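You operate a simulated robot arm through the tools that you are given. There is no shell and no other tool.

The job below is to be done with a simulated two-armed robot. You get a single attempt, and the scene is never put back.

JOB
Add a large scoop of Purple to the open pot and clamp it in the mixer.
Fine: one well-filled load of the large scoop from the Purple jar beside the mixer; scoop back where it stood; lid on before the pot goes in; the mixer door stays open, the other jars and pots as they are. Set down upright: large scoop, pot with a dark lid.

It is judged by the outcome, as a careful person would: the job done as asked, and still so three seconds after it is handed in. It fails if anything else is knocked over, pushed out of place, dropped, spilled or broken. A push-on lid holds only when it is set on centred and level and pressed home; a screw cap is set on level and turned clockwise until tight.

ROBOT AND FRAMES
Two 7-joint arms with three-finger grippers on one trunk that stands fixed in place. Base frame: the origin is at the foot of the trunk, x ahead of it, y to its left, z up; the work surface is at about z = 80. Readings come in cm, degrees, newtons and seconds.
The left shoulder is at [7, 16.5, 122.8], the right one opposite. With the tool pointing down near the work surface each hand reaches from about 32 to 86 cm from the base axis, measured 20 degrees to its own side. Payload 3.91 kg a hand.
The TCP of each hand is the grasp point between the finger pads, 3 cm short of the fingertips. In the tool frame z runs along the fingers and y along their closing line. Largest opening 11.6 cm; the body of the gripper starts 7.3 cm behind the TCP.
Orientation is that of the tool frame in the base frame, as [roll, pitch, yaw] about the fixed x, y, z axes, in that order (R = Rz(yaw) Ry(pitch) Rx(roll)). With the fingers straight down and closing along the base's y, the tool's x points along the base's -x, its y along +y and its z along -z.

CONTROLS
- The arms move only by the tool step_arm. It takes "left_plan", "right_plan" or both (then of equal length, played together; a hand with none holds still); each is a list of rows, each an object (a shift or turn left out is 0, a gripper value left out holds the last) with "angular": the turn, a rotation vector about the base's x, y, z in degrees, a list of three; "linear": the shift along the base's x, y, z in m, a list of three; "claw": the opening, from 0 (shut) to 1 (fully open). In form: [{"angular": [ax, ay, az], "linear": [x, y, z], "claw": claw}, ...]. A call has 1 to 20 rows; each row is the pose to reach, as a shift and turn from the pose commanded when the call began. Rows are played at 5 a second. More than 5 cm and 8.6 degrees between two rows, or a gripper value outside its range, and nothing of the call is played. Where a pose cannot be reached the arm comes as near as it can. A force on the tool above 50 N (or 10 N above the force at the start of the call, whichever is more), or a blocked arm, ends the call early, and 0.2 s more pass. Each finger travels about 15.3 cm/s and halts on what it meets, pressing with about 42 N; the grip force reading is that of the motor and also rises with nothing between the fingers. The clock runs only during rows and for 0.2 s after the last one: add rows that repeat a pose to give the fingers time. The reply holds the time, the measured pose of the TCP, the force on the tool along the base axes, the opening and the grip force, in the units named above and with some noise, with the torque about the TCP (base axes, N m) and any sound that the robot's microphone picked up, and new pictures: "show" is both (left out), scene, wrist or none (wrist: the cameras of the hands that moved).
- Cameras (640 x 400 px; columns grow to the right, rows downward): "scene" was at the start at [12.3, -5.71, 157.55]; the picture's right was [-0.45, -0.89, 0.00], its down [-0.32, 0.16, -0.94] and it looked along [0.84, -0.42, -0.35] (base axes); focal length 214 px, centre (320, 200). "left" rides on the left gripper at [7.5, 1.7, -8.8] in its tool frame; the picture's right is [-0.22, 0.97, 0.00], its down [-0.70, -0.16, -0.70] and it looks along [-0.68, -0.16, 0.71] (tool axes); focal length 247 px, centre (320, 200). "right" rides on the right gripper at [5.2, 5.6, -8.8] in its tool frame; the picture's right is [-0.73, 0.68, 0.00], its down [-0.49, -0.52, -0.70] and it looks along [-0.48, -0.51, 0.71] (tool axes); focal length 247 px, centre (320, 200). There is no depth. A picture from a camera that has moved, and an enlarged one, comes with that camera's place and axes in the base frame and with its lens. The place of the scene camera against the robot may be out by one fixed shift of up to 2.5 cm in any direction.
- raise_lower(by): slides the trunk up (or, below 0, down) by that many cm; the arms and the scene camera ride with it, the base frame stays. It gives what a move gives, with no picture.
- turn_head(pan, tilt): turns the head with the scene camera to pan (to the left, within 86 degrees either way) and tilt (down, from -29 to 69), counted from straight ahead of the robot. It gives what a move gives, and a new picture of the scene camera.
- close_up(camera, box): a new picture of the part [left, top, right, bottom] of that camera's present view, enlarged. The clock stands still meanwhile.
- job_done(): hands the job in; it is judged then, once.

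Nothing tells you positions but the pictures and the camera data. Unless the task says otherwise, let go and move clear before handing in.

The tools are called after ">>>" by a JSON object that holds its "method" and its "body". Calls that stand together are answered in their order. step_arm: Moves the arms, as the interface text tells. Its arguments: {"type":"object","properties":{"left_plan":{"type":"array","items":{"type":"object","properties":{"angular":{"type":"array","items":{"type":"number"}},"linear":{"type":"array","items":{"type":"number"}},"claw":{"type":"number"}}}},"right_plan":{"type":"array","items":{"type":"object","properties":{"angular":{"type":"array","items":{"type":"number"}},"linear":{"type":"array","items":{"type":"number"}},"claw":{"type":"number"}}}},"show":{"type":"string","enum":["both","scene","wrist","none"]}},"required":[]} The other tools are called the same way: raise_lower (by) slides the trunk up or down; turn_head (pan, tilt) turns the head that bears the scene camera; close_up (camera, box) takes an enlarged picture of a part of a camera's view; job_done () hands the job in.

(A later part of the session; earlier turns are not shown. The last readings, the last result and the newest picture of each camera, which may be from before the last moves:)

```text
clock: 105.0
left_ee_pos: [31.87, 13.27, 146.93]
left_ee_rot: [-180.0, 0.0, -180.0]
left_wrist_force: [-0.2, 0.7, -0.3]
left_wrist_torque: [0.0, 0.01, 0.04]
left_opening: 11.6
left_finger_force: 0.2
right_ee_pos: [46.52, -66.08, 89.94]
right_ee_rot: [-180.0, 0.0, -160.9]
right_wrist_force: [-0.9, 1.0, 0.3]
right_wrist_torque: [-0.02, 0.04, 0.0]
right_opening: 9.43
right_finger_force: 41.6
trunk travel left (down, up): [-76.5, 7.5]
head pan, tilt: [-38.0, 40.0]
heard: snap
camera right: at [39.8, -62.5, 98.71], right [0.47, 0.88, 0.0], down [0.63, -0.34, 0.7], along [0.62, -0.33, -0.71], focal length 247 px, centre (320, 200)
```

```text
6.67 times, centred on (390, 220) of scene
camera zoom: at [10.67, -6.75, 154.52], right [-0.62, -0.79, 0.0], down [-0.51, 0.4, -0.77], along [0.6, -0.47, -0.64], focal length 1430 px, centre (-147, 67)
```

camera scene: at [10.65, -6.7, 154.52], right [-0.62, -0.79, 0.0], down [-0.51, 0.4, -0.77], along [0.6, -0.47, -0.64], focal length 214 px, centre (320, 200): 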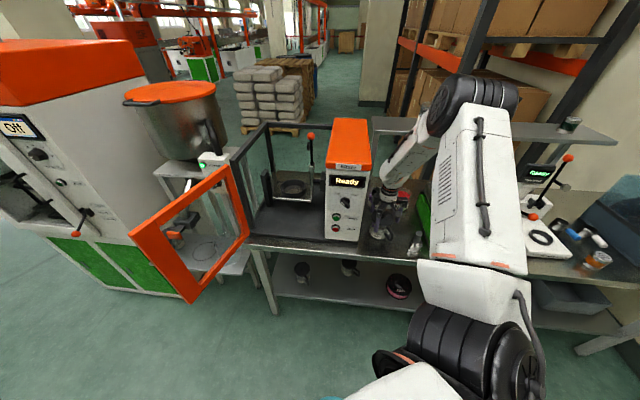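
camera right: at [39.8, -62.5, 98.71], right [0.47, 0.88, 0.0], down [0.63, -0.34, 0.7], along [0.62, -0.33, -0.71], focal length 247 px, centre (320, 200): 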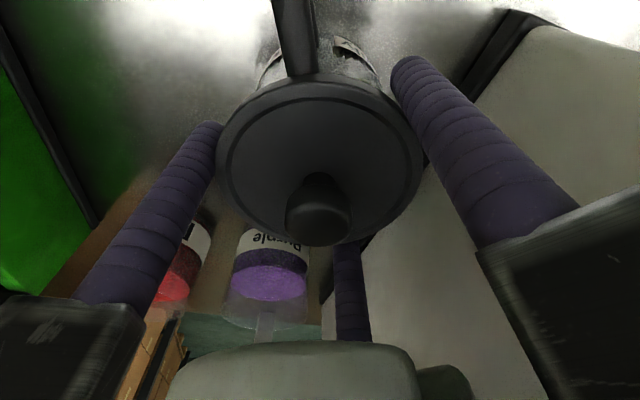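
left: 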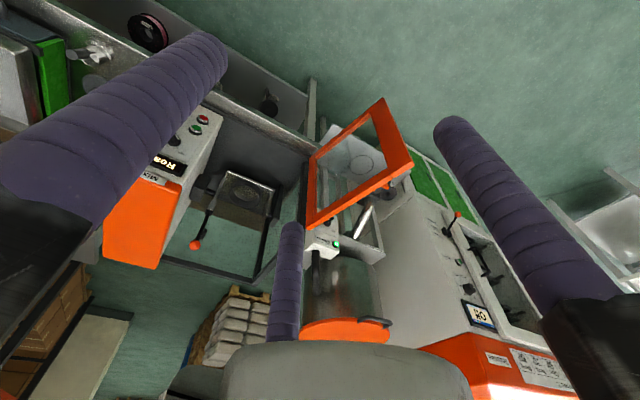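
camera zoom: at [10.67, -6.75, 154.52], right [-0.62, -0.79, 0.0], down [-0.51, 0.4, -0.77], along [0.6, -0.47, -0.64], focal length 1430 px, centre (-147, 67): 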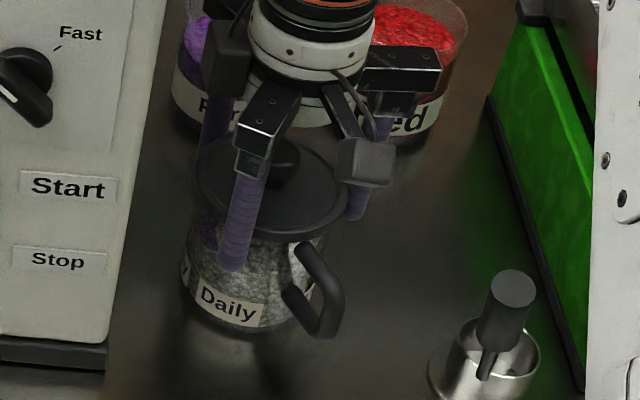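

I heard another snap on gripping, so I need to know whether the lid still holds. I lift only 5 mm and check the load.

>>> {"method": "step_arm", "body": {"right_plan": [{"linear": [0, 0, 0.003]}, {"linear": [0, 0, 0.006]}, {"linear": [0, 0, 0.006]}, {"linear": [0, 0, 0.006]}], "show": "wrist"}}

>>> {"method": "close_up", "body": {"camera": "scene", "box": [370, 205, 410, 245]}}

```text
clock: 106.0
left_ee_pos: [31.95, 13.37, 146.95]
left_ee_rot: [-180.0, -0.1, -180.0]
left_wrist_force: [0.1, 1.0, 0.1]
left_wrist_torque: [-0.01, 0.02, -0.01]
left_opening: 11.57
left_finger_force: 0.1
right_ee_pos: [46.58, -66.04, 90.46]
right_ee_rot: [-179.9, 0.0, -161.0]
right_wrist_force: [0.4, -0.6, -0.6]
right_wrist_torque: [0.02, 0.01, 0.01]
right_opening: 9.39
right_finger_force: 41.7
trunk travel left (down, up): [-76.5, 7.5]
head pan, tilt: [-38.0, 40.0]
camera right: at [39.81, -62.5, 99.3], right [0.47, 0.88, 0.0], down [0.63, -0.34, 0.7], along [0.62, -0.33, -0.71], focal length 247 px, centre (320, 200)
```

right: 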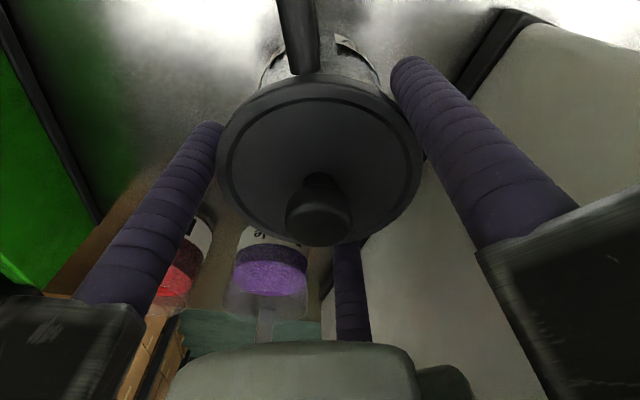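

```text
10.00 times, centred on (390, 225) of scene
camera zoom: at [10.69, -6.76, 154.52], right [-0.62, -0.79, 0.0], down [-0.51, 0.4, -0.77], along [0.6, -0.47, -0.64], focal length 2145 px, centre (-380, -50)
```

zoom: 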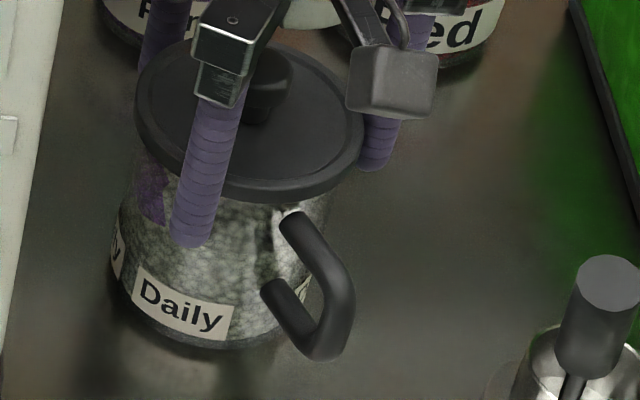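

Only the lid came up — gripping it popped it loose, while the pot stayed on the table. I set the lid back down, release it, and press it home again; the pot must then be carried by its handle.

>>> {"method": "step_arm", "body": {"right_plan": [{"linear": [0, 0, -0.003]}, {"linear": [0, 0, -0.006]}, {"linear": [0, 0, -0.007]}, {"linear": [0, 0, -0.007]}], "show": "none"}}

>>> {"method": "step_arm", "body": {"right_plan": [{"claw": 0.84}, {"claw": 0.9}, {"claw": 1.0}, {"claw": 1.0}, {"claw": 1.0, "linear": [0, 0, 0.03]}, {"claw": 1.0, "linear": [0, 0, 0.07]}, {"claw": 1.0, "linear": [0, 0, 0.095]}, {"claw": 0.0, "linear": [0, 0, 0.095]}, {"claw": 0.0, "linear": [0, 0, 0.095]}, {"claw": 0.0, "linear": [0, 0, 0.095]}, {"claw": 0.0, "linear": [0, 0, 0.095]}, {"claw": 0.0, "linear": [0, 0, 0.095]}], "show": "wrist"}}

>>> {"method": "close_up", "body": {"camera": "right", "box": [220, 20, 420, 180]}}

>>> {"method": "close_up", "body": {"camera": "scene", "box": [370, 205, 410, 245]}}

```text
clock: 107.0
left_ee_pos: [31.88, 13.39, 146.92]
left_ee_rot: [-179.9, 0.0, 180.0]
left_wrist_force: [0.0, -0.2, 0.2]
left_wrist_torque: [-0.04, -0.01, 0.04]
left_opening: 11.58
left_finger_force: 0.1
right_ee_pos: [46.44, -66.12, 89.91]
right_ee_rot: [-179.7, 0.0, -161.0]
right_wrist_force: [1.3, 2.2, 8.5]
right_wrist_torque: [0.33, 0.14, -0.06]
right_opening: 9.41
right_finger_force: 42.6
trunk travel left (down, up): [-76.5, 7.5]
head pan, tilt: [-38.0, 40.0]
heard: snap
```

```text
clock: 109.6
left_ee_pos: [32.02, 13.37, 147.03]
left_ee_rot: [180.0, 0.0, 180.0]
left_wrist_force: [0.2, 0.0, 0.1]
left_wrist_torque: [0.07, -0.02, -0.04]
left_opening: 11.61
left_finger_force: 0.1
right_ee_pos: [46.63, -65.93, 99.07]
right_ee_rot: [-179.9, 0.0, -161.0]
right_wrist_force: [-0.1, 0.2, 0.1]
right_wrist_torque: [0.02, 0.0, -0.03]
right_opening: 0.92
right_finger_force: 42.0
trunk travel left (down, up): [-76.5, 7.5]
head pan, tilt: [-38.0, 40.0]
camera right: at [39.69, -62.32, 108.07], right [0.47, 0.88, 0.0], down [0.63, -0.34, 0.7], along [0.62, -0.33, -0.71], focal length 247 px, centre (320, 200)
```

right: 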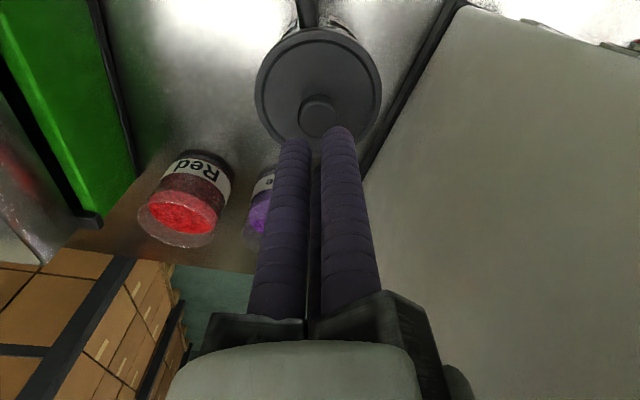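

```text
2.50 times, centred on (320, 100) of right
camera zoom: at [39.69, -62.32, 108.07], right [0.47, 0.88, 0.0], down [0.63, -0.34, 0.7], along [0.62, -0.33, -0.71], focal length 617 px, centre (320, 450)
```

zoom: 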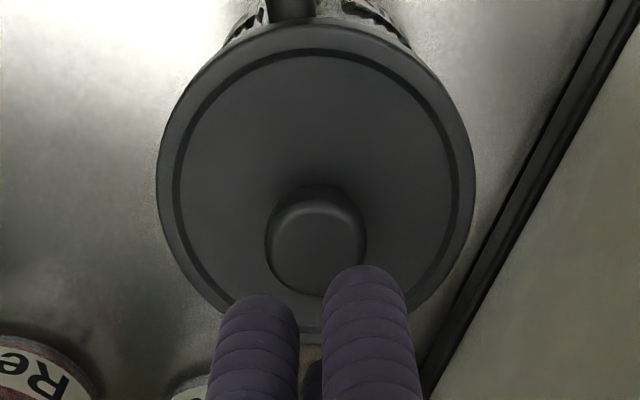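

```text
10.00 times, centred on (390, 225) of scene
camera zoom: at [10.68, -6.75, 154.52], right [-0.62, -0.79, 0.0], down [-0.51, 0.4, -0.77], along [0.6, -0.47, -0.64], focal length 2145 px, centre (-380, -50)
```

zoom: 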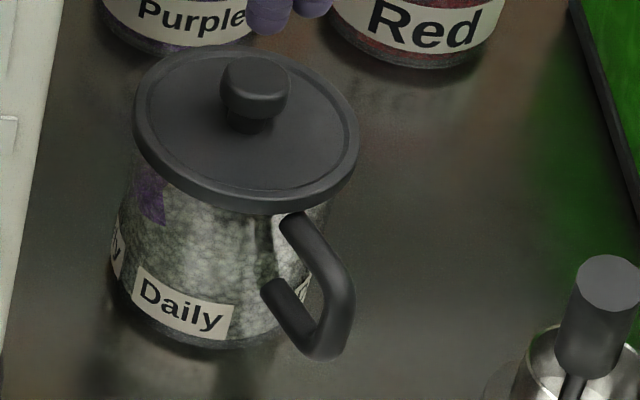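

It snapped home again when pressed back down, and no sound came on release. I press once more on the knob with the closed fingers to be certain.

>>> {"method": "step_arm", "body": {"right_plan": [{"linear": [0, 0, -0.02], "claw": 0.0}, {"linear": [0, 0, -0.034], "claw": 0.0}, {"linear": [0, 0, -0.037], "claw": 0.0}, {"linear": [0, 0, -0.0385], "claw": 0.0}, {"linear": [0, 0, -0.0395], "claw": 0.0}, {"linear": [0, 0, -0.0395], "claw": 0.0}], "show": "none"}}

```text
clock: 111.0
left_ee_pos: [31.75, 13.56, 146.84]
left_ee_rot: [-179.9, 0.1, 180.0]
left_wrist_force: [0.1, 0.0, -0.7]
left_wrist_torque: [-0.01, -0.03, 0.03]
left_opening: 11.61
left_finger_force: 0.0
right_ee_pos: [46.53, -66.03, 95.42]
right_ee_rot: [-179.8, 0.0, -160.9]
right_wrist_force: [1.2, -4.0, 17.1]
right_wrist_torque: [-0.15, -0.04, 0.03]
right_opening: 0.9
right_finger_force: 42.2
trunk travel left (down, up): [-76.5, 7.5]
head pan, tilt: [-38.0, 40.0]
```

No further snap at 17 N, so the lid is firmly home. I raise the hand and turn it toward a horizontal grip on the pot's body (handle toward the palm, one finger over the lid).

>>> {"method": "step_arm", "body": {"right_plan": [{"linear": [0, 0, 0.04], "claw": 0.0}, {"linear": [0, 0, 0.08], "claw": 0.3, "angular": [0, 0, -6]}, {"linear": [-0.01, 0.01, 0.12], "claw": 0.6, "angular": [0, 0, -14]}, {"linear": [-0.02, 0.02, 0.15], "claw": 0.8, "angular": [0, 0, -22]}, {"linear": [-0.03, 0.03, 0.18], "claw": 1.0, "angular": [0, 0, -30]}, {"linear": [-0.04, 0.04, 0.19], "claw": 1.0, "angular": [0, 0, -38]}, {"linear": [-0.045, 0.05, 0.19], "claw": 1.0, "angular": [0, 0, -46]}, {"linear": [-0.045, 0.05, 0.19], "claw": 1.0, "angular": [0, 0, -54]}, {"linear": [-0.045, 0.05, 0.19], "claw": 1.0, "angular": [0, 0, -59]}], "show": "both"}}

```text
clock: 113.0
left_ee_pos: [31.87, 13.24, 146.9]
left_ee_rot: [-180.0, 0.1, -179.9]
left_wrist_force: [0.0, 0.1, -0.5]
left_wrist_torque: [0.0, -0.01, 0.03]
left_opening: 11.6
left_finger_force: 0.0
right_ee_pos: [42.02, -61.1, 114.22]
right_ee_rot: [-180.0, 0.1, 139.9]
right_wrist_force: [-1.0, 0.5, -1.2]
right_wrist_torque: [0.04, 0.01, 0.02]
right_opening: 11.59
right_finger_force: 0.0
trunk travel left (down, up): [-76.5, 7.5]
head pan, tilt: [-38.0, 40.0]
camera scene: at [10.69, -6.77, 154.51], right [-0.62, -0.79, 0.0], down [-0.51, 0.4, -0.77], along [0.6, -0.47, -0.64], focal length 214 px, centre (320, 200)
camera right: at [41.63, -53.46, 123.08], right [1.0, 0.05, 0.0], down [0.04, -0.71, 0.7], along [0.03, -0.7, -0.71], focal length 247 px, centre (320, 200)
```

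scene: 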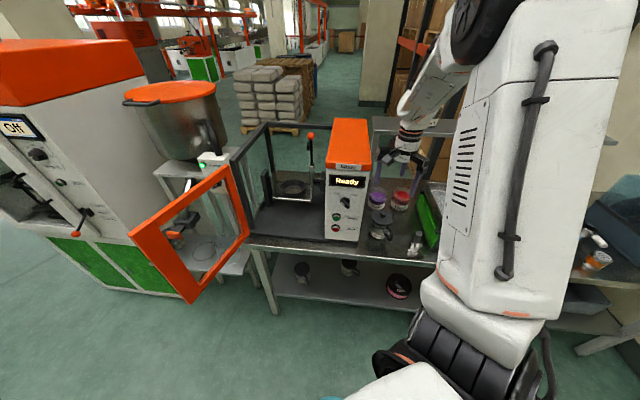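
right: 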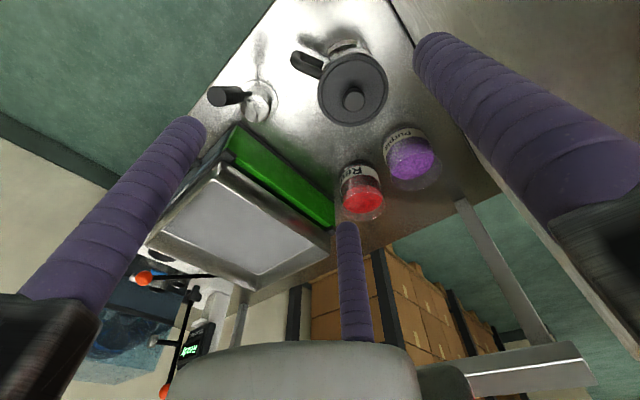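

>>> {"method": "close_up", "body": {"camera": "right", "box": [270, 30, 410, 130]}}

```text
4.00 times, centred on (340, 80) of right
camera zoom: at [41.63, -53.46, 123.08], right [1.0, 0.05, 0.0], down [0.04, -0.71, 0.7], along [0.03, -0.7, -0.71], focal length 988 px, centre (240, 680)
```

zoom: 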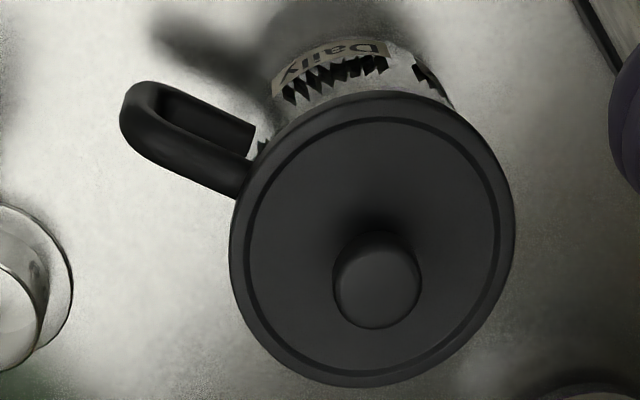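

The pot's handle reaches 8.8 cm from its axis at azimuth ~160°. I pitch the tool up to horizontal here, in free air above the pot.

>>> {"method": "step_arm", "body": {"right_plan": [{"angular": [-5.26, -6.27, 0]}, {"angular": [-10.52, -12.53, 0]}, {"angular": [-15.78, -18.8, 0]}, {"angular": [-21.04, -25.07, 0]}, {"angular": [-26.3, -31.34, 0]}, {"angular": [-31.57, -37.6, 0]}, {"angular": [-36.83, -43.87, 0]}, {"angular": [-42.09, -50.14, 0]}, {"angular": [-47.35, -56.4, 0]}, {"angular": [-52.6, -62.67, 0]}, {"angular": [-57.87, -68.94, 0]}], "show": "both"}}

```text
clock: 115.2
left_ee_pos: [31.78, 13.68, 146.77]
left_ee_rot: [-179.9, -0.1, -180.0]
left_wrist_force: [-0.2, 0.2, 0.3]
left_wrist_torque: [-0.06, 0.02, -0.05]
left_opening: 11.59
left_finger_force: 0.1
right_ee_pos: [41.91, -57.31, 111.4]
right_ee_rot: [-174.2, 55.3, 154.1]
right_wrist_force: [-0.8, 0.6, 1.5]
right_wrist_torque: [-0.02, -0.03, 0.0]
right_opening: 11.59
right_finger_force: 0.0
right hand out of reach, approached as far as the arm can: row 9, 10
trunk travel left (down, up): [-76.5, 7.5]
head pan, tilt: [-38.0, 40.0]
stopped in row 10 (right hand): the force on the tool passed its limit at 90 N (the readings are from after the stop); the commanded pose is now the measured one
camera scene: at [10.61, -6.34, 154.54], right [-0.61, -0.79, 0.0], down [-0.51, 0.39, -0.77], along [0.6, -0.47, -0.64], focal length 214 px, centre (320, 200)
camera right: at [35.99, -47.36, 111.74], right [0.72, 0.4, 0.56], down [-0.5, -0.26, 0.83], along [0.48, -0.88, 0.02], focal length 247 px, centre (320, 200)
```

scene: 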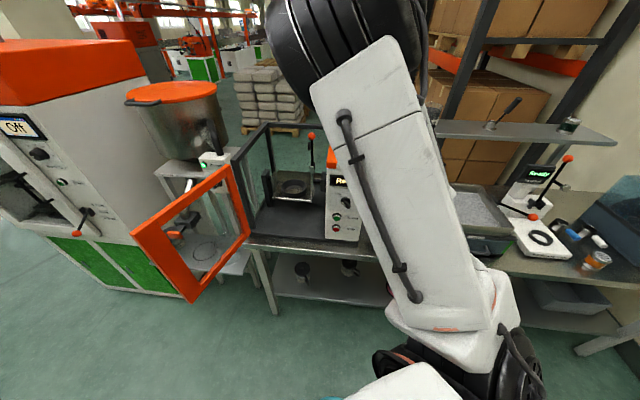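
right: 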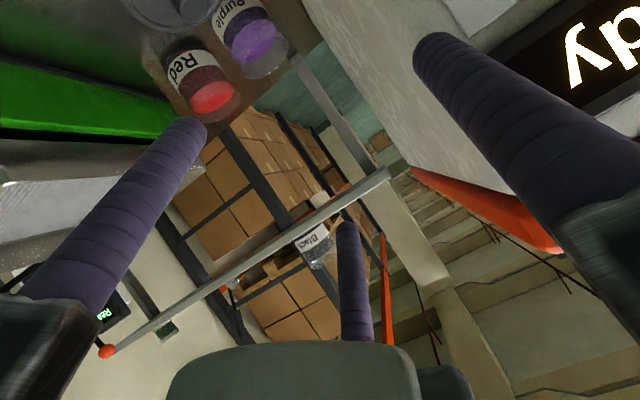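

The arm ran out of room (wrist too close to the shoulder) and touched something. Before going on I check what was touched and whether anything moved.

>>> {"method": "close_up", "body": {"camera": "scene", "box": [300, 100, 460, 260]}}

>>> {"method": "close_up", "body": {"camera": "right", "box": [100, 0, 300, 130]}}

>>> {"method": "turn_head", "body": {"pan": -30, "tilt": 45}}

```text
2.50 times, centred on (380, 180) of scene
camera zoom: at [10.61, -6.34, 154.54], right [-0.61, -0.79, 0.0], down [-0.51, 0.39, -0.77], along [0.6, -0.47, -0.64], focal length 536 px, centre (170, 250)
```

zoom: 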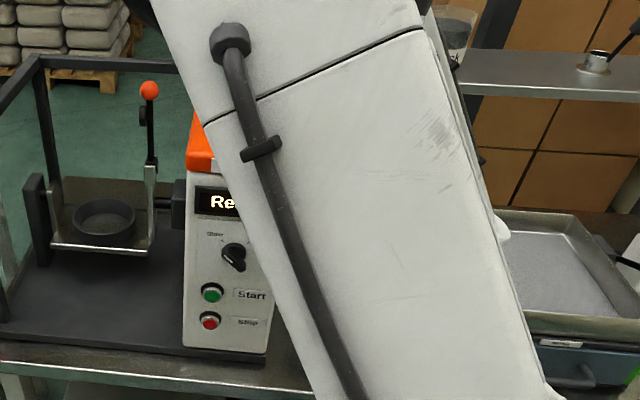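

```text
3.08 times, centred on (200, 65) of right
camera zoom: at [35.99, -47.36, 111.74], right [0.72, 0.4, 0.56], down [-0.5, -0.26, 0.83], along [0.48, -0.88, 0.02], focal length 760 px, centre (689, 615)
```

zoom: 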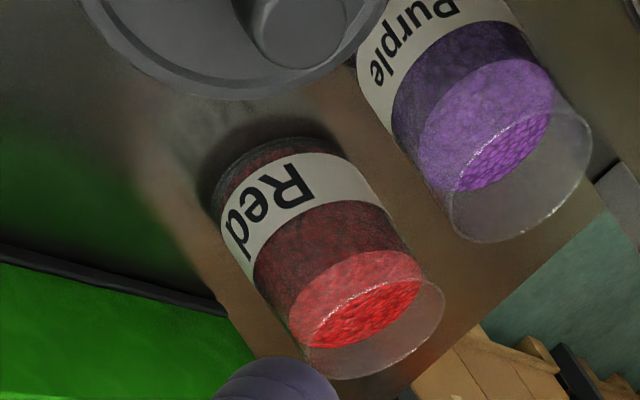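

```text
clock: 115.9
left_ee_pos: [31.76, 13.55, 146.99]
left_ee_rot: [-180.0, 0.0, -180.0]
left_wrist_force: [0.4, 0.2, 0.2]
left_wrist_torque: [0.0, -0.01, 0.01]
left_opening: 11.62
left_finger_force: 0.1
right_ee_pos: [41.87, -57.63, 111.33]
right_ee_rot: [-174.3, 55.2, 154.1]
right_wrist_force: [-3.8, 9.4, 3.9]
right_wrist_torque: [0.36, -0.19, 0.68]
right_opening: 11.58
right_finger_force: 0.0
trunk travel left (down, up): [-76.5, 7.5]
head pan, tilt: [-30.0, 45.0]
camera scene: at [10.89, -5.35, 153.81], right [-0.5, -0.87, 0.0], down [-0.61, 0.35, -0.71], along [0.61, -0.35, -0.71], focal length 214 px, centre (320, 200)
```

scene: 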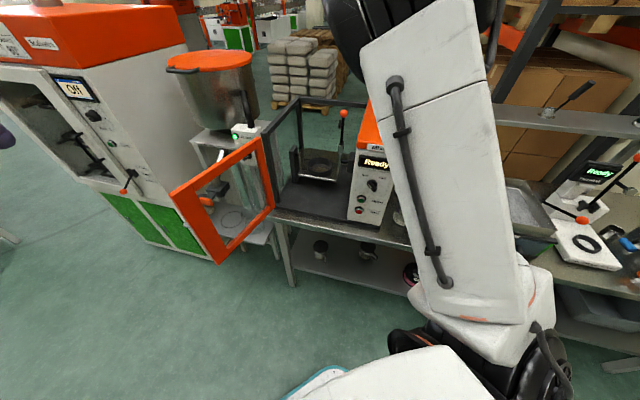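

The open left finger touched the mixer housing's front corner. I back away from it right now and return the tool to pointing down.

>>> {"method": "step_arm", "body": {"right_plan": [{"linear": [-0.015, -0.025, 0.01], "claw": 0.7}, {"linear": [-0.02, -0.04, 0.03], "claw": 0.5}, {"linear": [-0.02, -0.05, 0.05], "claw": 0.5}], "show": "scene"}}

```text
clock: 116.7
left_ee_pos: [31.89, 13.38, 146.86]
left_ee_rot: [-180.0, -0.1, -180.0]
left_wrist_force: [0.4, -0.1, 0.2]
left_wrist_torque: [0.01, 0.02, -0.02]
left_opening: 11.6
left_finger_force: 0.1
right_ee_pos: [39.86, -62.53, 116.13]
right_ee_rot: [-174.4, 55.2, 153.8]
right_wrist_force: [0.5, 0.8, 0.0]
right_wrist_torque: [-0.01, 0.01, 0.0]
right_opening: 5.79
right_finger_force: 0.1
trunk travel left (down, up): [-76.5, 7.5]
head pan, tilt: [-30.0, 45.0]
camera scene: at [11.0, -5.47, 153.79], right [-0.5, -0.87, 0.0], down [-0.61, 0.35, -0.71], along [0.61, -0.35, -0.71], focal length 214 px, centre (320, 200)
```

scene: 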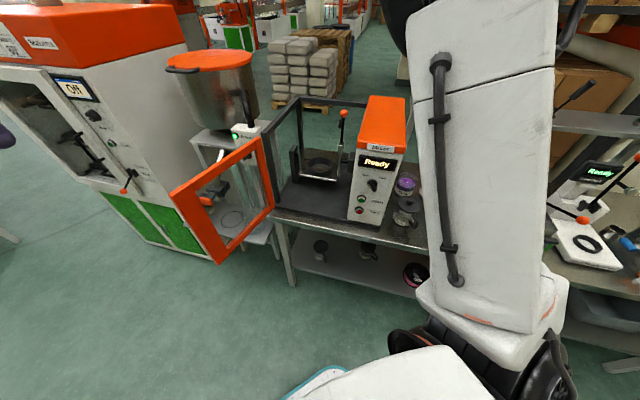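

>>> {"method": "turn_head", "body": {"pan": -38, "tilt": 40}}

>>> {"method": "close_up", "body": {"camera": "scene", "box": [225, 105, 375, 245]}}

>>> {"method": "close_up", "body": {"camera": "scene", "box": [360, 170, 460, 270]}}

```text
clock: 117.4
left_ee_pos: [31.89, 13.28, 146.8]
left_ee_rot: [179.9, -0.2, 179.9]
left_wrist_force: [-0.5, 0.7, -0.5]
left_wrist_torque: [0.0, 0.01, -0.03]
left_opening: 11.61
left_finger_force: 0.0
right_ee_pos: [40.08, -62.63, 116.22]
right_ee_rot: [-174.4, 55.2, 153.8]
right_wrist_force: [0.1, -0.8, -1.1]
right_wrist_torque: [0.02, 0.01, -0.01]
right_opening: 5.81
right_finger_force: 0.0
trunk travel left (down, up): [-76.5, 7.5]
head pan, tilt: [-38.0, 40.0]
camera scene: at [10.7, -6.77, 154.51], right [-0.62, -0.79, 0.0], down [-0.51, 0.4, -0.77], along [0.6, -0.47, -0.64], focal length 214 px, centre (320, 200)
```

scene: 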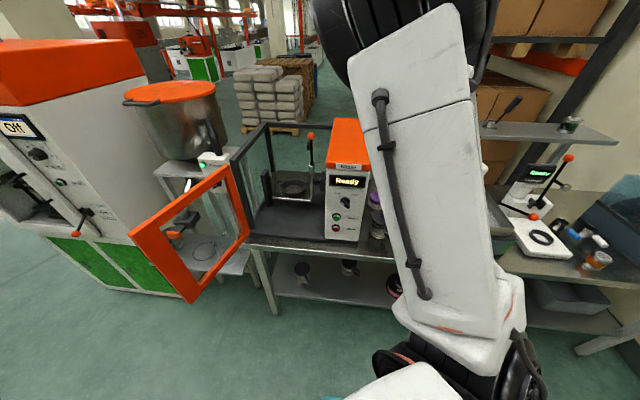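

```text
2.86 times, centred on (300, 175) of scene
camera zoom: at [10.7, -6.77, 154.51], right [-0.62, -0.79, 0.0], down [-0.51, 0.4, -0.77], along [0.6, -0.47, -0.64], focal length 613 px, centre (377, 271)
```

zoom: 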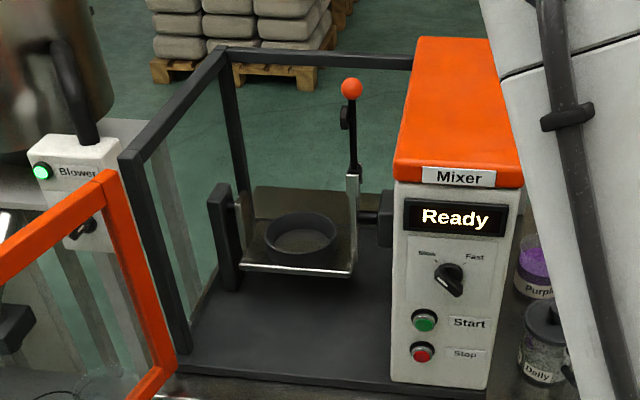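

```text
4.00 times, centred on (410, 220) of scene
camera zoom: at [10.7, -6.77, 154.51], right [-0.62, -0.79, 0.0], down [-0.51, 0.4, -0.77], along [0.6, -0.47, -0.64], focal length 858 px, centre (-40, 120)
```

zoom: 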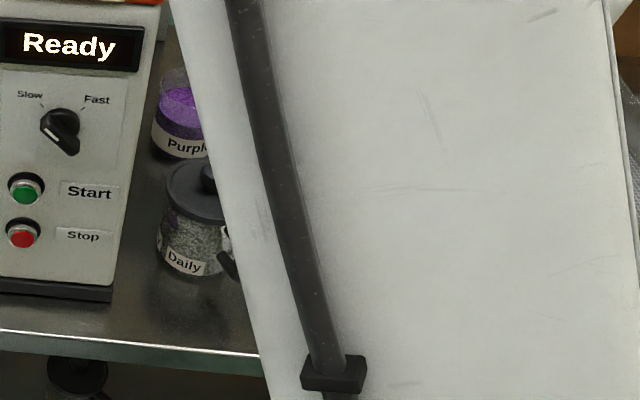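

The mixer and everything else are unchanged. I restore the tool to vertical before trying a better place for the re-orientation.

>>> {"method": "step_arm", "body": {"right_plan": [{"angular": [4.29, 6.66, 0]}, {"angular": [8.57, 13.3, 0]}, {"angular": [12.86, 20.0, 0]}, {"angular": [17.14, 26.6, 0]}, {"angular": [21.43, 33.3, 0]}, {"angular": [25.7, 39.9, 0]}, {"angular": [30.0, 46.6, 0]}], "show": "scene"}}

>>> {"method": "raise_lower", "body": {"by": 7}}

```text
clock: 119.0
left_ee_pos: [32.03, 13.26, 146.86]
left_ee_rot: [179.9, -0.1, -180.0]
left_wrist_force: [0.1, -0.2, 0.9]
left_wrist_torque: [0.02, 0.02, 0.0]
left_opening: 11.6
left_finger_force: 0.1
right_ee_pos: [39.88, -62.94, 116.2]
right_ee_rot: [-179.9, -0.3, 150.9]
right_wrist_force: [-0.4, -1.0, -0.7]
right_wrist_torque: [0.0, -0.01, -0.01]
right_opening: 5.81
right_finger_force: 0.0
trunk travel left (down, up): [-76.5, 7.5]
head pan, tilt: [-38.0, 40.0]
camera scene: at [10.78, -6.88, 154.5], right [-0.62, -0.79, 0.0], down [-0.51, 0.4, -0.77], along [0.6, -0.47, -0.64], focal length 214 px, centre (320, 200)
```

scene: 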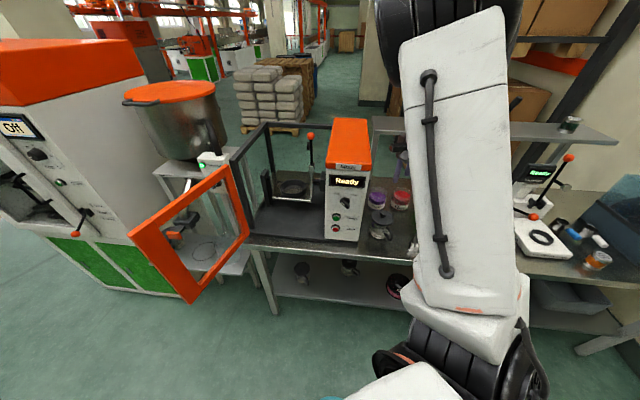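

```text
clock: 120.1
left_ee_pos: [31.96, 13.27, 153.84]
left_ee_rot: [179.9, -0.1, 180.0]
left_wrist_force: [0.2, 0.2, -0.5]
left_wrist_torque: [-0.03, 0.01, 0.0]
left_opening: 11.58
left_finger_force: 0.0
right_ee_pos: [40.02, -62.7, 123.02]
right_ee_rot: [-179.9, -0.1, 151.0]
right_wrist_force: [-0.4, -0.8, 0.6]
right_wrist_torque: [0.01, 0.0, 0.01]
right_opening: 5.8
right_finger_force: 0.1
trunk travel left (down, up): [-83.5, 0.5]
head pan, tilt: [-38.0, 40.0]
```

With the trunk raised 7 cm there is more room. I lower the hand to z≈106 and pitch it to horizontal along azimuth -20°, fingers half closed.

>>> {"method": "step_arm", "body": {"right_plan": [{"linear": [0, 0, -0.04], "angular": [0, 0, 4.5]}, {"linear": [0, 0, -0.08], "angular": [0, 0, 9]}, {"linear": [0, 0, -0.12], "angular": [0, 0, 9]}, {"linear": [0, 0, -0.16], "angular": [0, 0, 9]}], "show": "none"}}

>>> {"method": "step_arm", "body": {"right_plan": [{"angular": [-2.8, -7.69, 0]}, {"angular": [-5.6, -15.4, 0]}, {"angular": [-8.4, -23.1, 0]}, {"angular": [-11.2, -30.8, 0]}, {"angular": [-14.0, -38.5, 0]}, {"angular": [-16.8, -46.1, 0]}], "show": "scene"}}

```text
clock: 121.1
left_ee_pos: [31.93, 13.17, 153.9]
left_ee_rot: [179.9, -0.1, 179.9]
left_wrist_force: [0.2, 0.1, -0.3]
left_wrist_torque: [0.03, 0.02, -0.01]
left_opening: 11.62
left_finger_force: 0.1
right_ee_pos: [40.06, -62.95, 106.95]
right_ee_rot: [180.0, -0.1, 160.0]
right_wrist_force: [0.0, -0.9, -0.1]
right_wrist_torque: [0.03, -0.02, -0.02]
right_opening: 5.79
right_finger_force: 0.1
trunk travel left (down, up): [-83.5, 0.5]
head pan, tilt: [-38.0, 40.0]
```

```text
clock: 122.7
left_ee_pos: [32.01, 13.32, 153.92]
left_ee_rot: [-179.9, -0.1, -179.9]
left_wrist_force: [-0.6, -0.5, -0.5]
left_wrist_torque: [0.02, -0.06, 0.0]
left_opening: 11.62
left_finger_force: 0.0
right_ee_pos: [37.77, -53.2, 104.5]
right_ee_rot: [172.7, 38.9, -176.9]
right_wrist_force: [0.8, 0.6, -0.2]
right_wrist_torque: [-0.01, 0.0, 0.01]
right_opening: 5.8
right_finger_force: 0.1
right hand out of reach, approached as far as the arm can: row 4
trunk travel left (down, up): [-83.5, 0.5]
head pan, tilt: [-38.0, 40.0]
stopped in row 6 (right hand): the arm was blocked; the commanded pose is now the measured one
camera scene: at [10.73, -6.75, 161.51], right [-0.62, -0.79, 0.0], down [-0.51, 0.4, -0.77], along [0.6, -0.47, -0.64], focal length 214 px, centre (320, 200)
```

scene: 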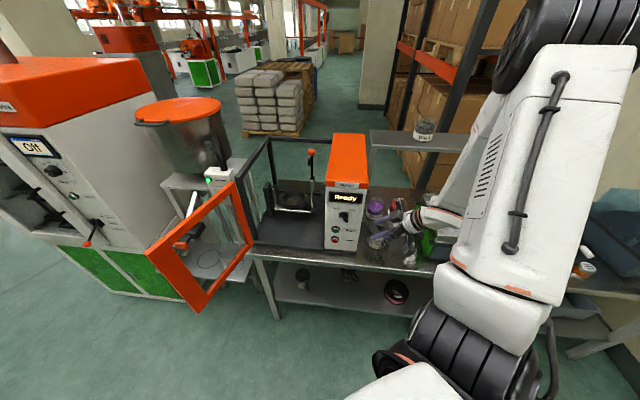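

>>> {"method": "close_up", "body": {"camera": "scene", "box": [340, 170, 500, 290]}}

>>> {"method": "close_up", "body": {"camera": "right", "box": [0, 0, 640, 400]}}

```text
3.33 times, centred on (420, 230) of scene
camera zoom: at [10.73, -6.75, 161.51], right [-0.62, -0.79, 0.0], down [-0.51, 0.4, -0.77], along [0.6, -0.47, -0.64], focal length 715 px, centre (-13, 100)
```

zoom: 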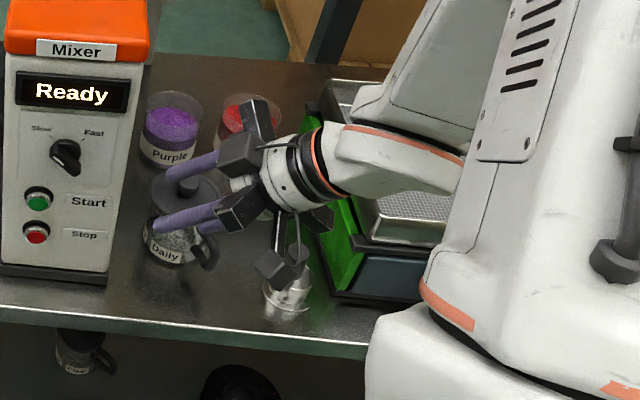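

```text
1.00 times, centred on (320, 200) of right (not enlarged: the box is as wide or as high as the picture)
camera zoom: at [27.63, -49.42, 108.64], right [0.48, 0.7, 0.53], down [0.02, -0.61, 0.79], along [0.88, -0.37, -0.3], focal length 247 px, centre (320, 200)
```

zoom: 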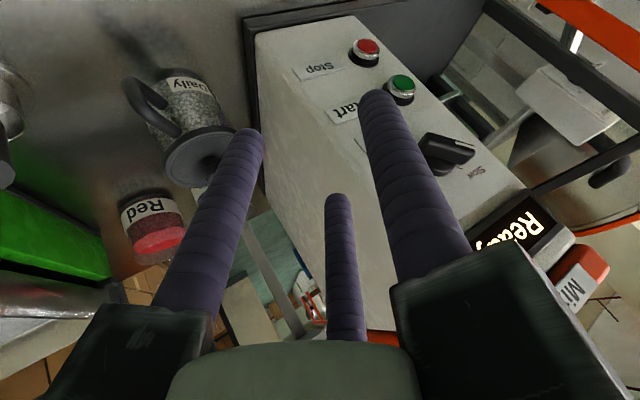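

A part of the hand seems to have come against the scoop. I lift straight up at once.

>>> {"method": "step_arm", "body": {"right_plan": [{"linear": [0, 0, 0.03]}, {"linear": [0, 0, 0.07]}, {"linear": [0, 0, 0.11]}], "show": "scene"}}

>>> {"method": "close_up", "body": {"camera": "scene", "box": [340, 170, 500, 290]}}

```text
clock: 123.5
left_ee_pos: [31.91, 13.62, 153.83]
left_ee_rot: [-179.9, -0.1, -180.0]
left_wrist_force: [-0.3, 0.5, 0.2]
left_wrist_torque: [-0.09, 0.04, 0.01]
left_opening: 11.6
left_finger_force: 0.0
right_ee_pos: [38.09, -53.02, 115.66]
right_ee_rot: [172.8, 39.0, -176.9]
right_wrist_force: [0.0, 0.0, 1.1]
right_wrist_torque: [-0.02, 0.01, 0.0]
right_opening: 5.8
right_finger_force: 0.1
trunk travel left (down, up): [-83.5, 0.5]
head pan, tilt: [-38.0, 40.0]
camera scene: at [10.76, -6.48, 161.51], right [-0.62, -0.79, 0.0], down [-0.51, 0.39, -0.77], along [0.6, -0.47, -0.64], focal length 214 px, centre (320, 200)
```

scene: 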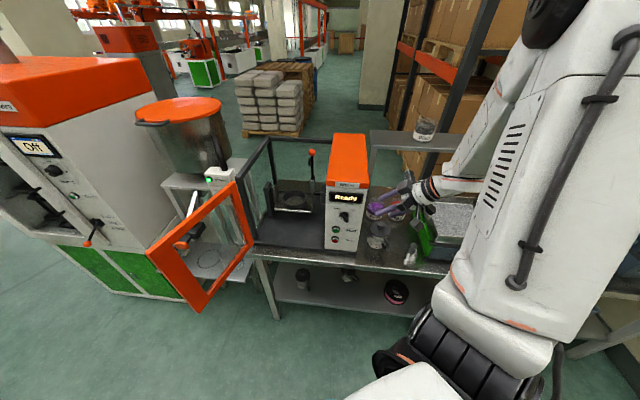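

```text
3.33 times, centred on (420, 230) of scene
camera zoom: at [10.76, -6.48, 161.51], right [-0.62, -0.79, 0.0], down [-0.51, 0.39, -0.77], along [0.6, -0.47, -0.64], focal length 715 px, centre (-13, 100)
```

zoom: 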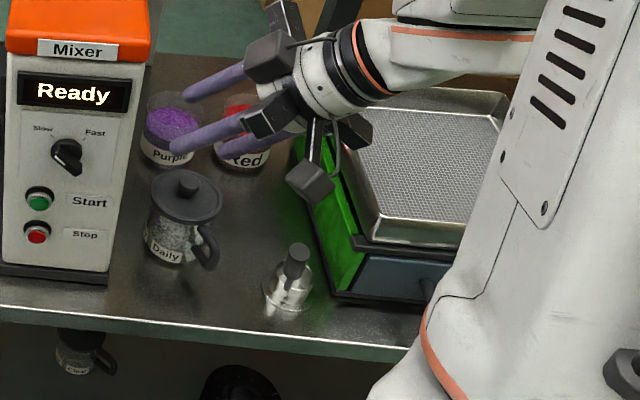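

The scoop and pot are still standing. This low, the arm can't point the tool horizontally, but an inclined tool (as used for the scoop) works; so I'll grip the pot's sides with an inclined tool instead. First I restore the tool to vertical.

>>> {"method": "step_arm", "body": {"right_plan": [{"linear": [0, -0.012, 0.01], "angular": [-1.99, 7.64, 0]}, {"linear": [0, -0.025, 0.02], "angular": [-3.98, 15.3, 0]}, {"linear": [0, -0.04, 0.02], "angular": [-5.97, 22.9, 0]}, {"linear": [0, -0.055, 0.02], "angular": [-7.96, 30.6, 0]}, {"linear": [0, -0.07, 0.02], "angular": [-9.95, 38.2, 0]}], "show": "scene"}}

>>> {"method": "raise_lower", "body": {"by": -7}}

>>> {"method": "close_up", "body": {"camera": "scene", "box": [360, 170, 460, 270]}}

```text
clock: 124.7
left_ee_pos: [32.07, 13.37, 153.9]
left_ee_rot: [179.9, -0.1, -180.0]
left_wrist_force: [-0.6, 0.1, 0.3]
left_wrist_torque: [-0.02, 0.01, -0.02]
left_opening: 11.63
left_finger_force: 0.1
right_ee_pos: [38.14, -60.37, 117.59]
right_ee_rot: [-179.9, -0.1, -174.3]
right_wrist_force: [0.8, 0.3, -0.9]
right_wrist_torque: [0.01, 0.0, -0.01]
right_opening: 5.81
right_finger_force: 0.0
trunk travel left (down, up): [-83.5, 0.5]
head pan, tilt: [-38.0, 40.0]
camera scene: at [10.9, -6.7, 161.5], right [-0.62, -0.79, 0.0], down [-0.51, 0.4, -0.77], along [0.6, -0.47, -0.64], focal length 214 px, centre (320, 200)
```

scene: 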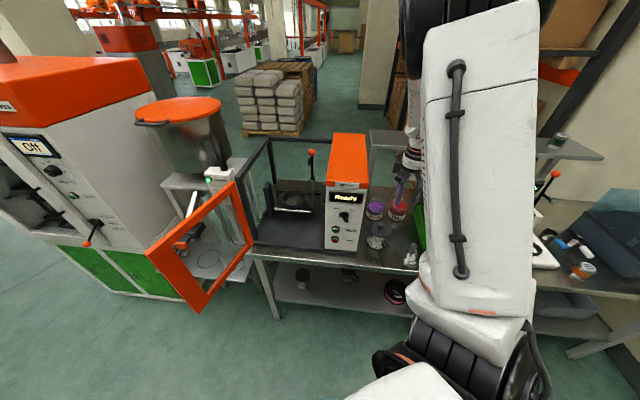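

```text
clock: 125.8
left_ee_pos: [31.95, 13.4, 146.88]
left_ee_rot: [-180.0, -0.1, 180.0]
left_wrist_force: [-0.4, -0.5, 1.4]
left_wrist_torque: [0.01, 0.01, 0.0]
left_opening: 11.57
left_finger_force: 0.0
right_ee_pos: [37.85, -60.15, 110.53]
right_ee_rot: [-180.0, 0.1, -174.2]
right_wrist_force: [-0.7, -0.7, -0.1]
right_wrist_torque: [0.0, -0.02, -0.04]
right_opening: 5.8
right_finger_force: 0.0
trunk travel left (down, up): [-76.5, 7.5]
head pan, tilt: [-38.0, 40.0]
```

```text
4.00 times, centred on (410, 220) of scene
camera zoom: at [10.7, -6.74, 154.52], right [-0.62, -0.79, 0.0], down [-0.51, 0.4, -0.77], along [0.6, -0.47, -0.64], focal length 858 px, centre (-40, 120)
```

zoom: 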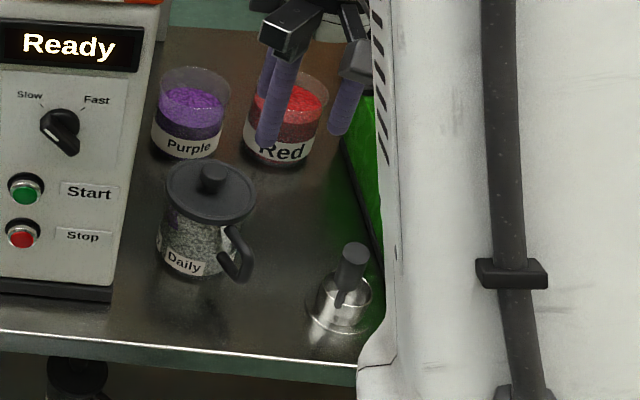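

Nothing has moved (scoop, jars and pot match the earlier picture). I go to the known good inclined pose (azimuth -48°, 50° from vertical) above the pot.

>>> {"method": "step_arm", "body": {"right_plan": [{"linear": [0.003, -0.006, 0.01], "angular": [0, 0, -7.7]}, {"linear": [0.006, -0.012, 0.02], "angular": [0, 0, -15.4]}, {"linear": [0.01, -0.02, 0.03], "angular": [0, 0, -23.1]}, {"linear": [0.015, -0.03, 0.04], "angular": [0, 0, -30.8]}, {"linear": [0.02, -0.035, 0.04], "angular": [0, 0, -38.5]}, {"linear": [0.022, -0.039, 0.04], "angular": [0, 0, -46.2]}, {"linear": [0.022, -0.039, 0.04], "angular": [0, 0, -53.8]}], "show": "none"}}

>>> {"method": "step_arm", "body": {"right_plan": [{"angular": [-6.2, -5.58, 0]}, {"angular": [-12.4, -11.2, 0]}, {"angular": [-18.6, -16.75, 0]}, {"angular": [-24.8, -22.3, 0]}, {"angular": [-31.0, -27.9, 0]}, {"angular": [-37.2, -33.5, 0]}], "show": "scene"}}

```text
clock: 127.3
left_ee_pos: [31.82, 13.24, 146.86]
left_ee_rot: [180.0, 0.0, -180.0]
left_wrist_force: [-0.1, -0.2, 0.2]
left_wrist_torque: [-0.02, -0.02, 0.0]
left_opening: 11.6
left_finger_force: 0.0
right_ee_pos: [40.0, -64.07, 114.53]
right_ee_rot: [180.0, 0.2, 131.8]
right_wrist_force: [-0.7, -0.2, -0.2]
right_wrist_torque: [-0.01, 0.04, 0.03]
right_opening: 5.81
right_finger_force: 0.0
trunk travel left (down, up): [-76.5, 7.5]
head pan, tilt: [-38.0, 40.0]
```

```text
clock: 128.9
left_ee_pos: [31.91, 13.4, 146.83]
left_ee_rot: [-179.9, 0.0, -179.9]
left_wrist_force: [-0.5, 0.6, 0.4]
left_wrist_torque: [-0.03, 0.0, -0.06]
left_opening: 11.58
left_finger_force: 0.1
right_ee_pos: [38.95, -61.18, 111.81]
right_ee_rot: [-175.2, 35.4, 145.1]
right_wrist_force: [-0.3, -0.5, -0.1]
right_wrist_torque: [0.0, -0.02, -0.02]
right_opening: 5.78
right_finger_force: 0.1
right hand out of reach, approached as far as the arm can: row 6
trunk travel left (down, up): [-76.5, 7.5]
head pan, tilt: [-38.0, 40.0]
stopped in row 6 (right hand): the arm was blocked; the commanded pose is now the measured one
camera scene: at [10.74, -6.68, 154.51], right [-0.62, -0.79, 0.0], down [-0.51, 0.4, -0.77], along [0.6, -0.47, -0.64], focal length 214 px, centre (320, 200)
```

scene: 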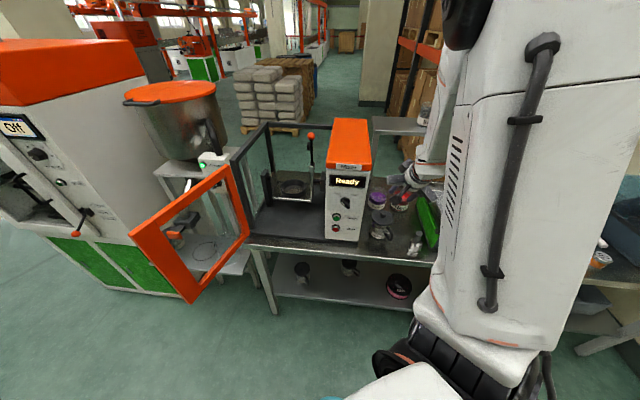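

>>> {"method": "step_arm", "body": {"right_plan": [{"linear": [0.014, -0.006, -0.025], "angular": [0, 0, 0]}, {"linear": [0.028, -0.012, -0.05], "angular": [0, 0, 0]}, {"linear": [0.04, -0.018, -0.07], "angular": [-2.6, -4.2, -3.4]}, {"linear": [0.04, -0.018, -0.07], "angular": [-5.2, -8.4, -6.9]}, {"linear": [0.04, -0.018, -0.07], "angular": [-7.8, -12.6, -10.3]}], "show": "scene"}}

```text
clock: 130.2
left_ee_pos: [31.99, 13.5, 146.74]
left_ee_rot: [-180.0, -0.2, -179.9]
left_wrist_force: [0.8, 0.5, 0.1]
left_wrist_torque: [0.0, 0.04, 0.02]
left_opening: 11.6
left_finger_force: 0.1
right_ee_pos: [42.77, -63.12, 104.88]
right_ee_rot: [-178.3, 50.1, 132.6]
right_wrist_force: [-0.5, -0.9, 0.3]
right_wrist_torque: [0.0, -0.04, -0.05]
right_opening: 5.77
right_finger_force: 0.1
trunk travel left (down, up): [-76.5, 7.5]
head pan, tilt: [-38.0, 40.0]
camera scene: at [10.85, -6.63, 154.51], right [-0.62, -0.79, 0.0], down [-0.51, 0.4, -0.77], along [0.6, -0.47, -0.64], focal length 214 px, centre (320, 200)
```

scene: 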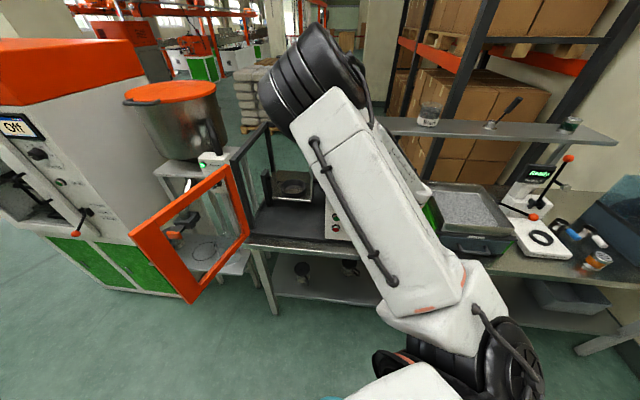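

The pose is reached (elbow now on the inner side). I test rolling the hand about its own axis in steps, clear above the pot.

>>> {"method": "step_arm", "body": {"right_plan": [{"angular": [4.1, -4.55, -5.14]}, {"angular": [8.2, -9.1, -10.3]}, {"angular": [12.3, -13.65, -15.4]}, {"angular": [16.4, -18.2, -20.6]}, {"angular": [20.5, -22.75, -25.7]}], "show": "scene"}}

```text
clock: 131.3
left_ee_pos: [31.88, 13.35, 146.95]
left_ee_rot: [179.9, -0.1, 179.9]
left_wrist_force: [-0.7, 0.2, -0.3]
left_wrist_torque: [0.01, 0.04, 0.0]
left_opening: 11.6
left_finger_force: 0.2
right_ee_pos: [42.94, -63.11, 104.86]
right_ee_rot: [143.8, 36.1, 79.6]
right_wrist_force: [0.4, -0.2, -0.2]
right_wrist_torque: [0.02, 0.02, 0.0]
right_opening: 5.8
right_finger_force: 0.0
trunk travel left (down, up): [-76.5, 7.5]
head pan, tilt: [-38.0, 40.0]
camera scene: at [10.68, -6.75, 154.52], right [-0.62, -0.79, 0.0], down [-0.51, 0.4, -0.77], along [0.6, -0.47, -0.64], focal length 214 px, centre (320, 200)
```

scene: 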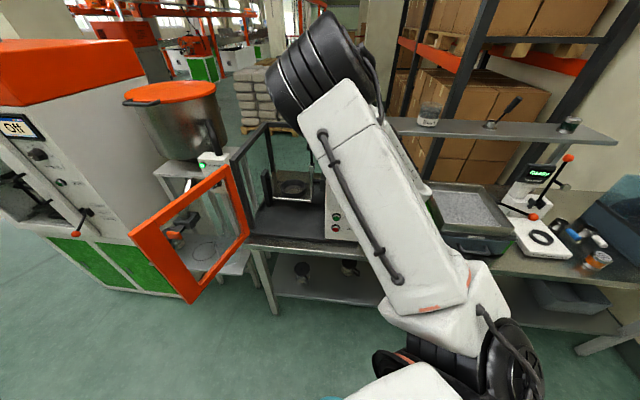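

>>> {"method": "step_arm", "body": {"right_plan": [{"angular": [4.1, -4.55, -5.14]}, {"angular": [8.2, -9.1, -10.3]}, {"angular": [12.3, -13.65, -15.4]}, {"angular": [16.4, -18.2, -20.6]}, {"angular": [20.5, -22.75, -25.7]}, {"angular": [25.6, -28.45, -32.15]}], "show": "both"}}

```text
refused: row 6 steps farther than a row can; nothing moved
```

>>> {"method": "step_arm", "body": {"right_plan": [{"angular": [4.1, -4.55, -5.14]}, {"angular": [8.2, -9.1, -10.3]}, {"angular": [12.3, -13.65, -15.4]}, {"angular": [16.4, -18.2, -20.6]}, {"angular": [20.5, -22.75, -25.7]}, {"angular": [24.6, -27.3, -30.9]}, {"angular": [25.6, -28.45, -32.15]}], "show": "both"}}

```text
clock: 132.9
left_ee_pos: [31.89, 13.34, 146.84]
left_ee_rot: [179.8, -0.1, -179.9]
left_wrist_force: [0.8, 0.3, 0.8]
left_wrist_torque: [-0.01, 0.0, -0.01]
left_opening: 11.6
left_finger_force: 0.0
right_ee_pos: [42.93, -63.0, 104.77]
right_ee_rot: [131.1, 0.2, 42.2]
right_wrist_force: [-0.4, 0.0, 0.0]
right_wrist_torque: [0.02, -0.01, -0.02]
right_opening: 5.79
right_finger_force: 0.1
trunk travel left (down, up): [-76.5, 7.5]
head pan, tilt: [-38.0, 40.0]
camera scene: at [10.7, -6.73, 154.51], right [-0.62, -0.79, 0.0], down [-0.51, 0.4, -0.77], along [0.6, -0.47, -0.64], focal length 214 px, centre (320, 200)
camera right: at [44.84, -57.34, 114.85], right [-0.24, -0.82, 0.52], down [-0.95, 0.32, 0.07], along [-0.22, -0.47, -0.85], focal length 247 px, centre (320, 200)
```

scene: 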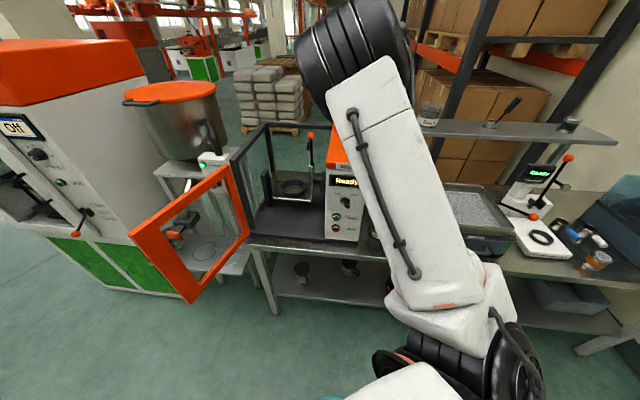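
right: 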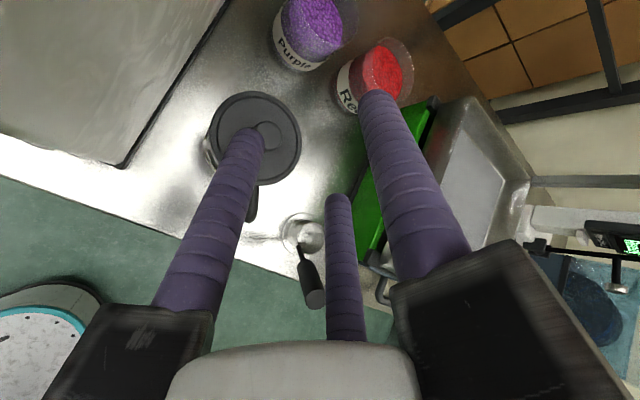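

The hand can roll to the needed orientation (single finger on top, two at the sides). I turn it slightly to azimuth -35°, to clear both the mixer corner and the scoop.

>>> {"method": "step_arm", "body": {"right_plan": [{"angular": [0, 0, 6.4]}, {"angular": [0, 0, 12.8]}, {"linear": [-0.01, 0.005, -0.02], "angular": [0, 0, 12.8]}], "show": "both"}}

```text
clock: 133.8
left_ee_pos: [32.07, 13.29, 146.92]
left_ee_rot: [179.9, -0.2, -180.0]
left_wrist_force: [0.3, 0.3, -0.3]
left_wrist_torque: [0.0, 0.02, -0.02]
left_opening: 11.62
left_finger_force: 0.1
right_ee_pos: [42.04, -62.63, 102.78]
right_ee_rot: [131.2, 0.3, 55.1]
right_wrist_force: [0.0, 0.9, 0.4]
right_wrist_torque: [0.0, 0.03, 0.03]
right_opening: 5.77
right_finger_force: 0.0
trunk travel left (down, up): [-76.5, 7.5]
head pan, tilt: [-38.0, 40.0]
camera scene: at [10.78, -6.78, 154.51], right [-0.62, -0.79, 0.0], down [-0.51, 0.4, -0.77], along [0.6, -0.47, -0.64], focal length 214 px, centre (320, 200)
camera right: at [42.62, -56.65, 112.74], right [-0.05, -0.85, 0.52], down [-0.99, 0.1, 0.07], along [-0.11, -0.51, -0.85], focal length 247 px, centre (320, 200)
```

scene: 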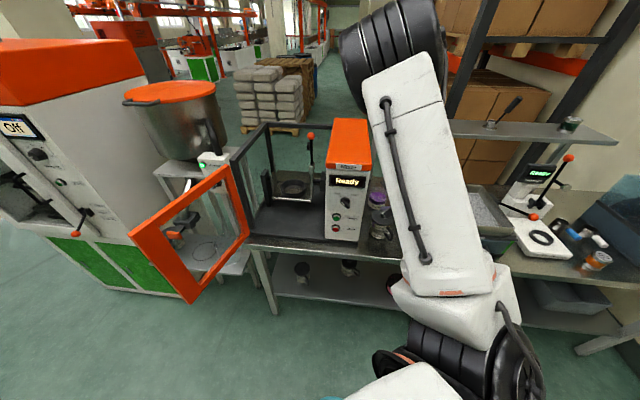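
right: 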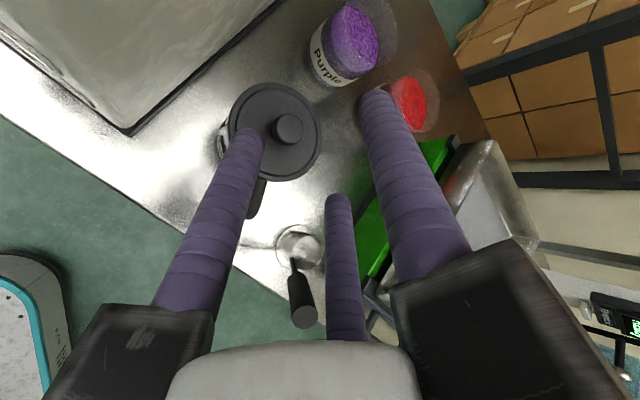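

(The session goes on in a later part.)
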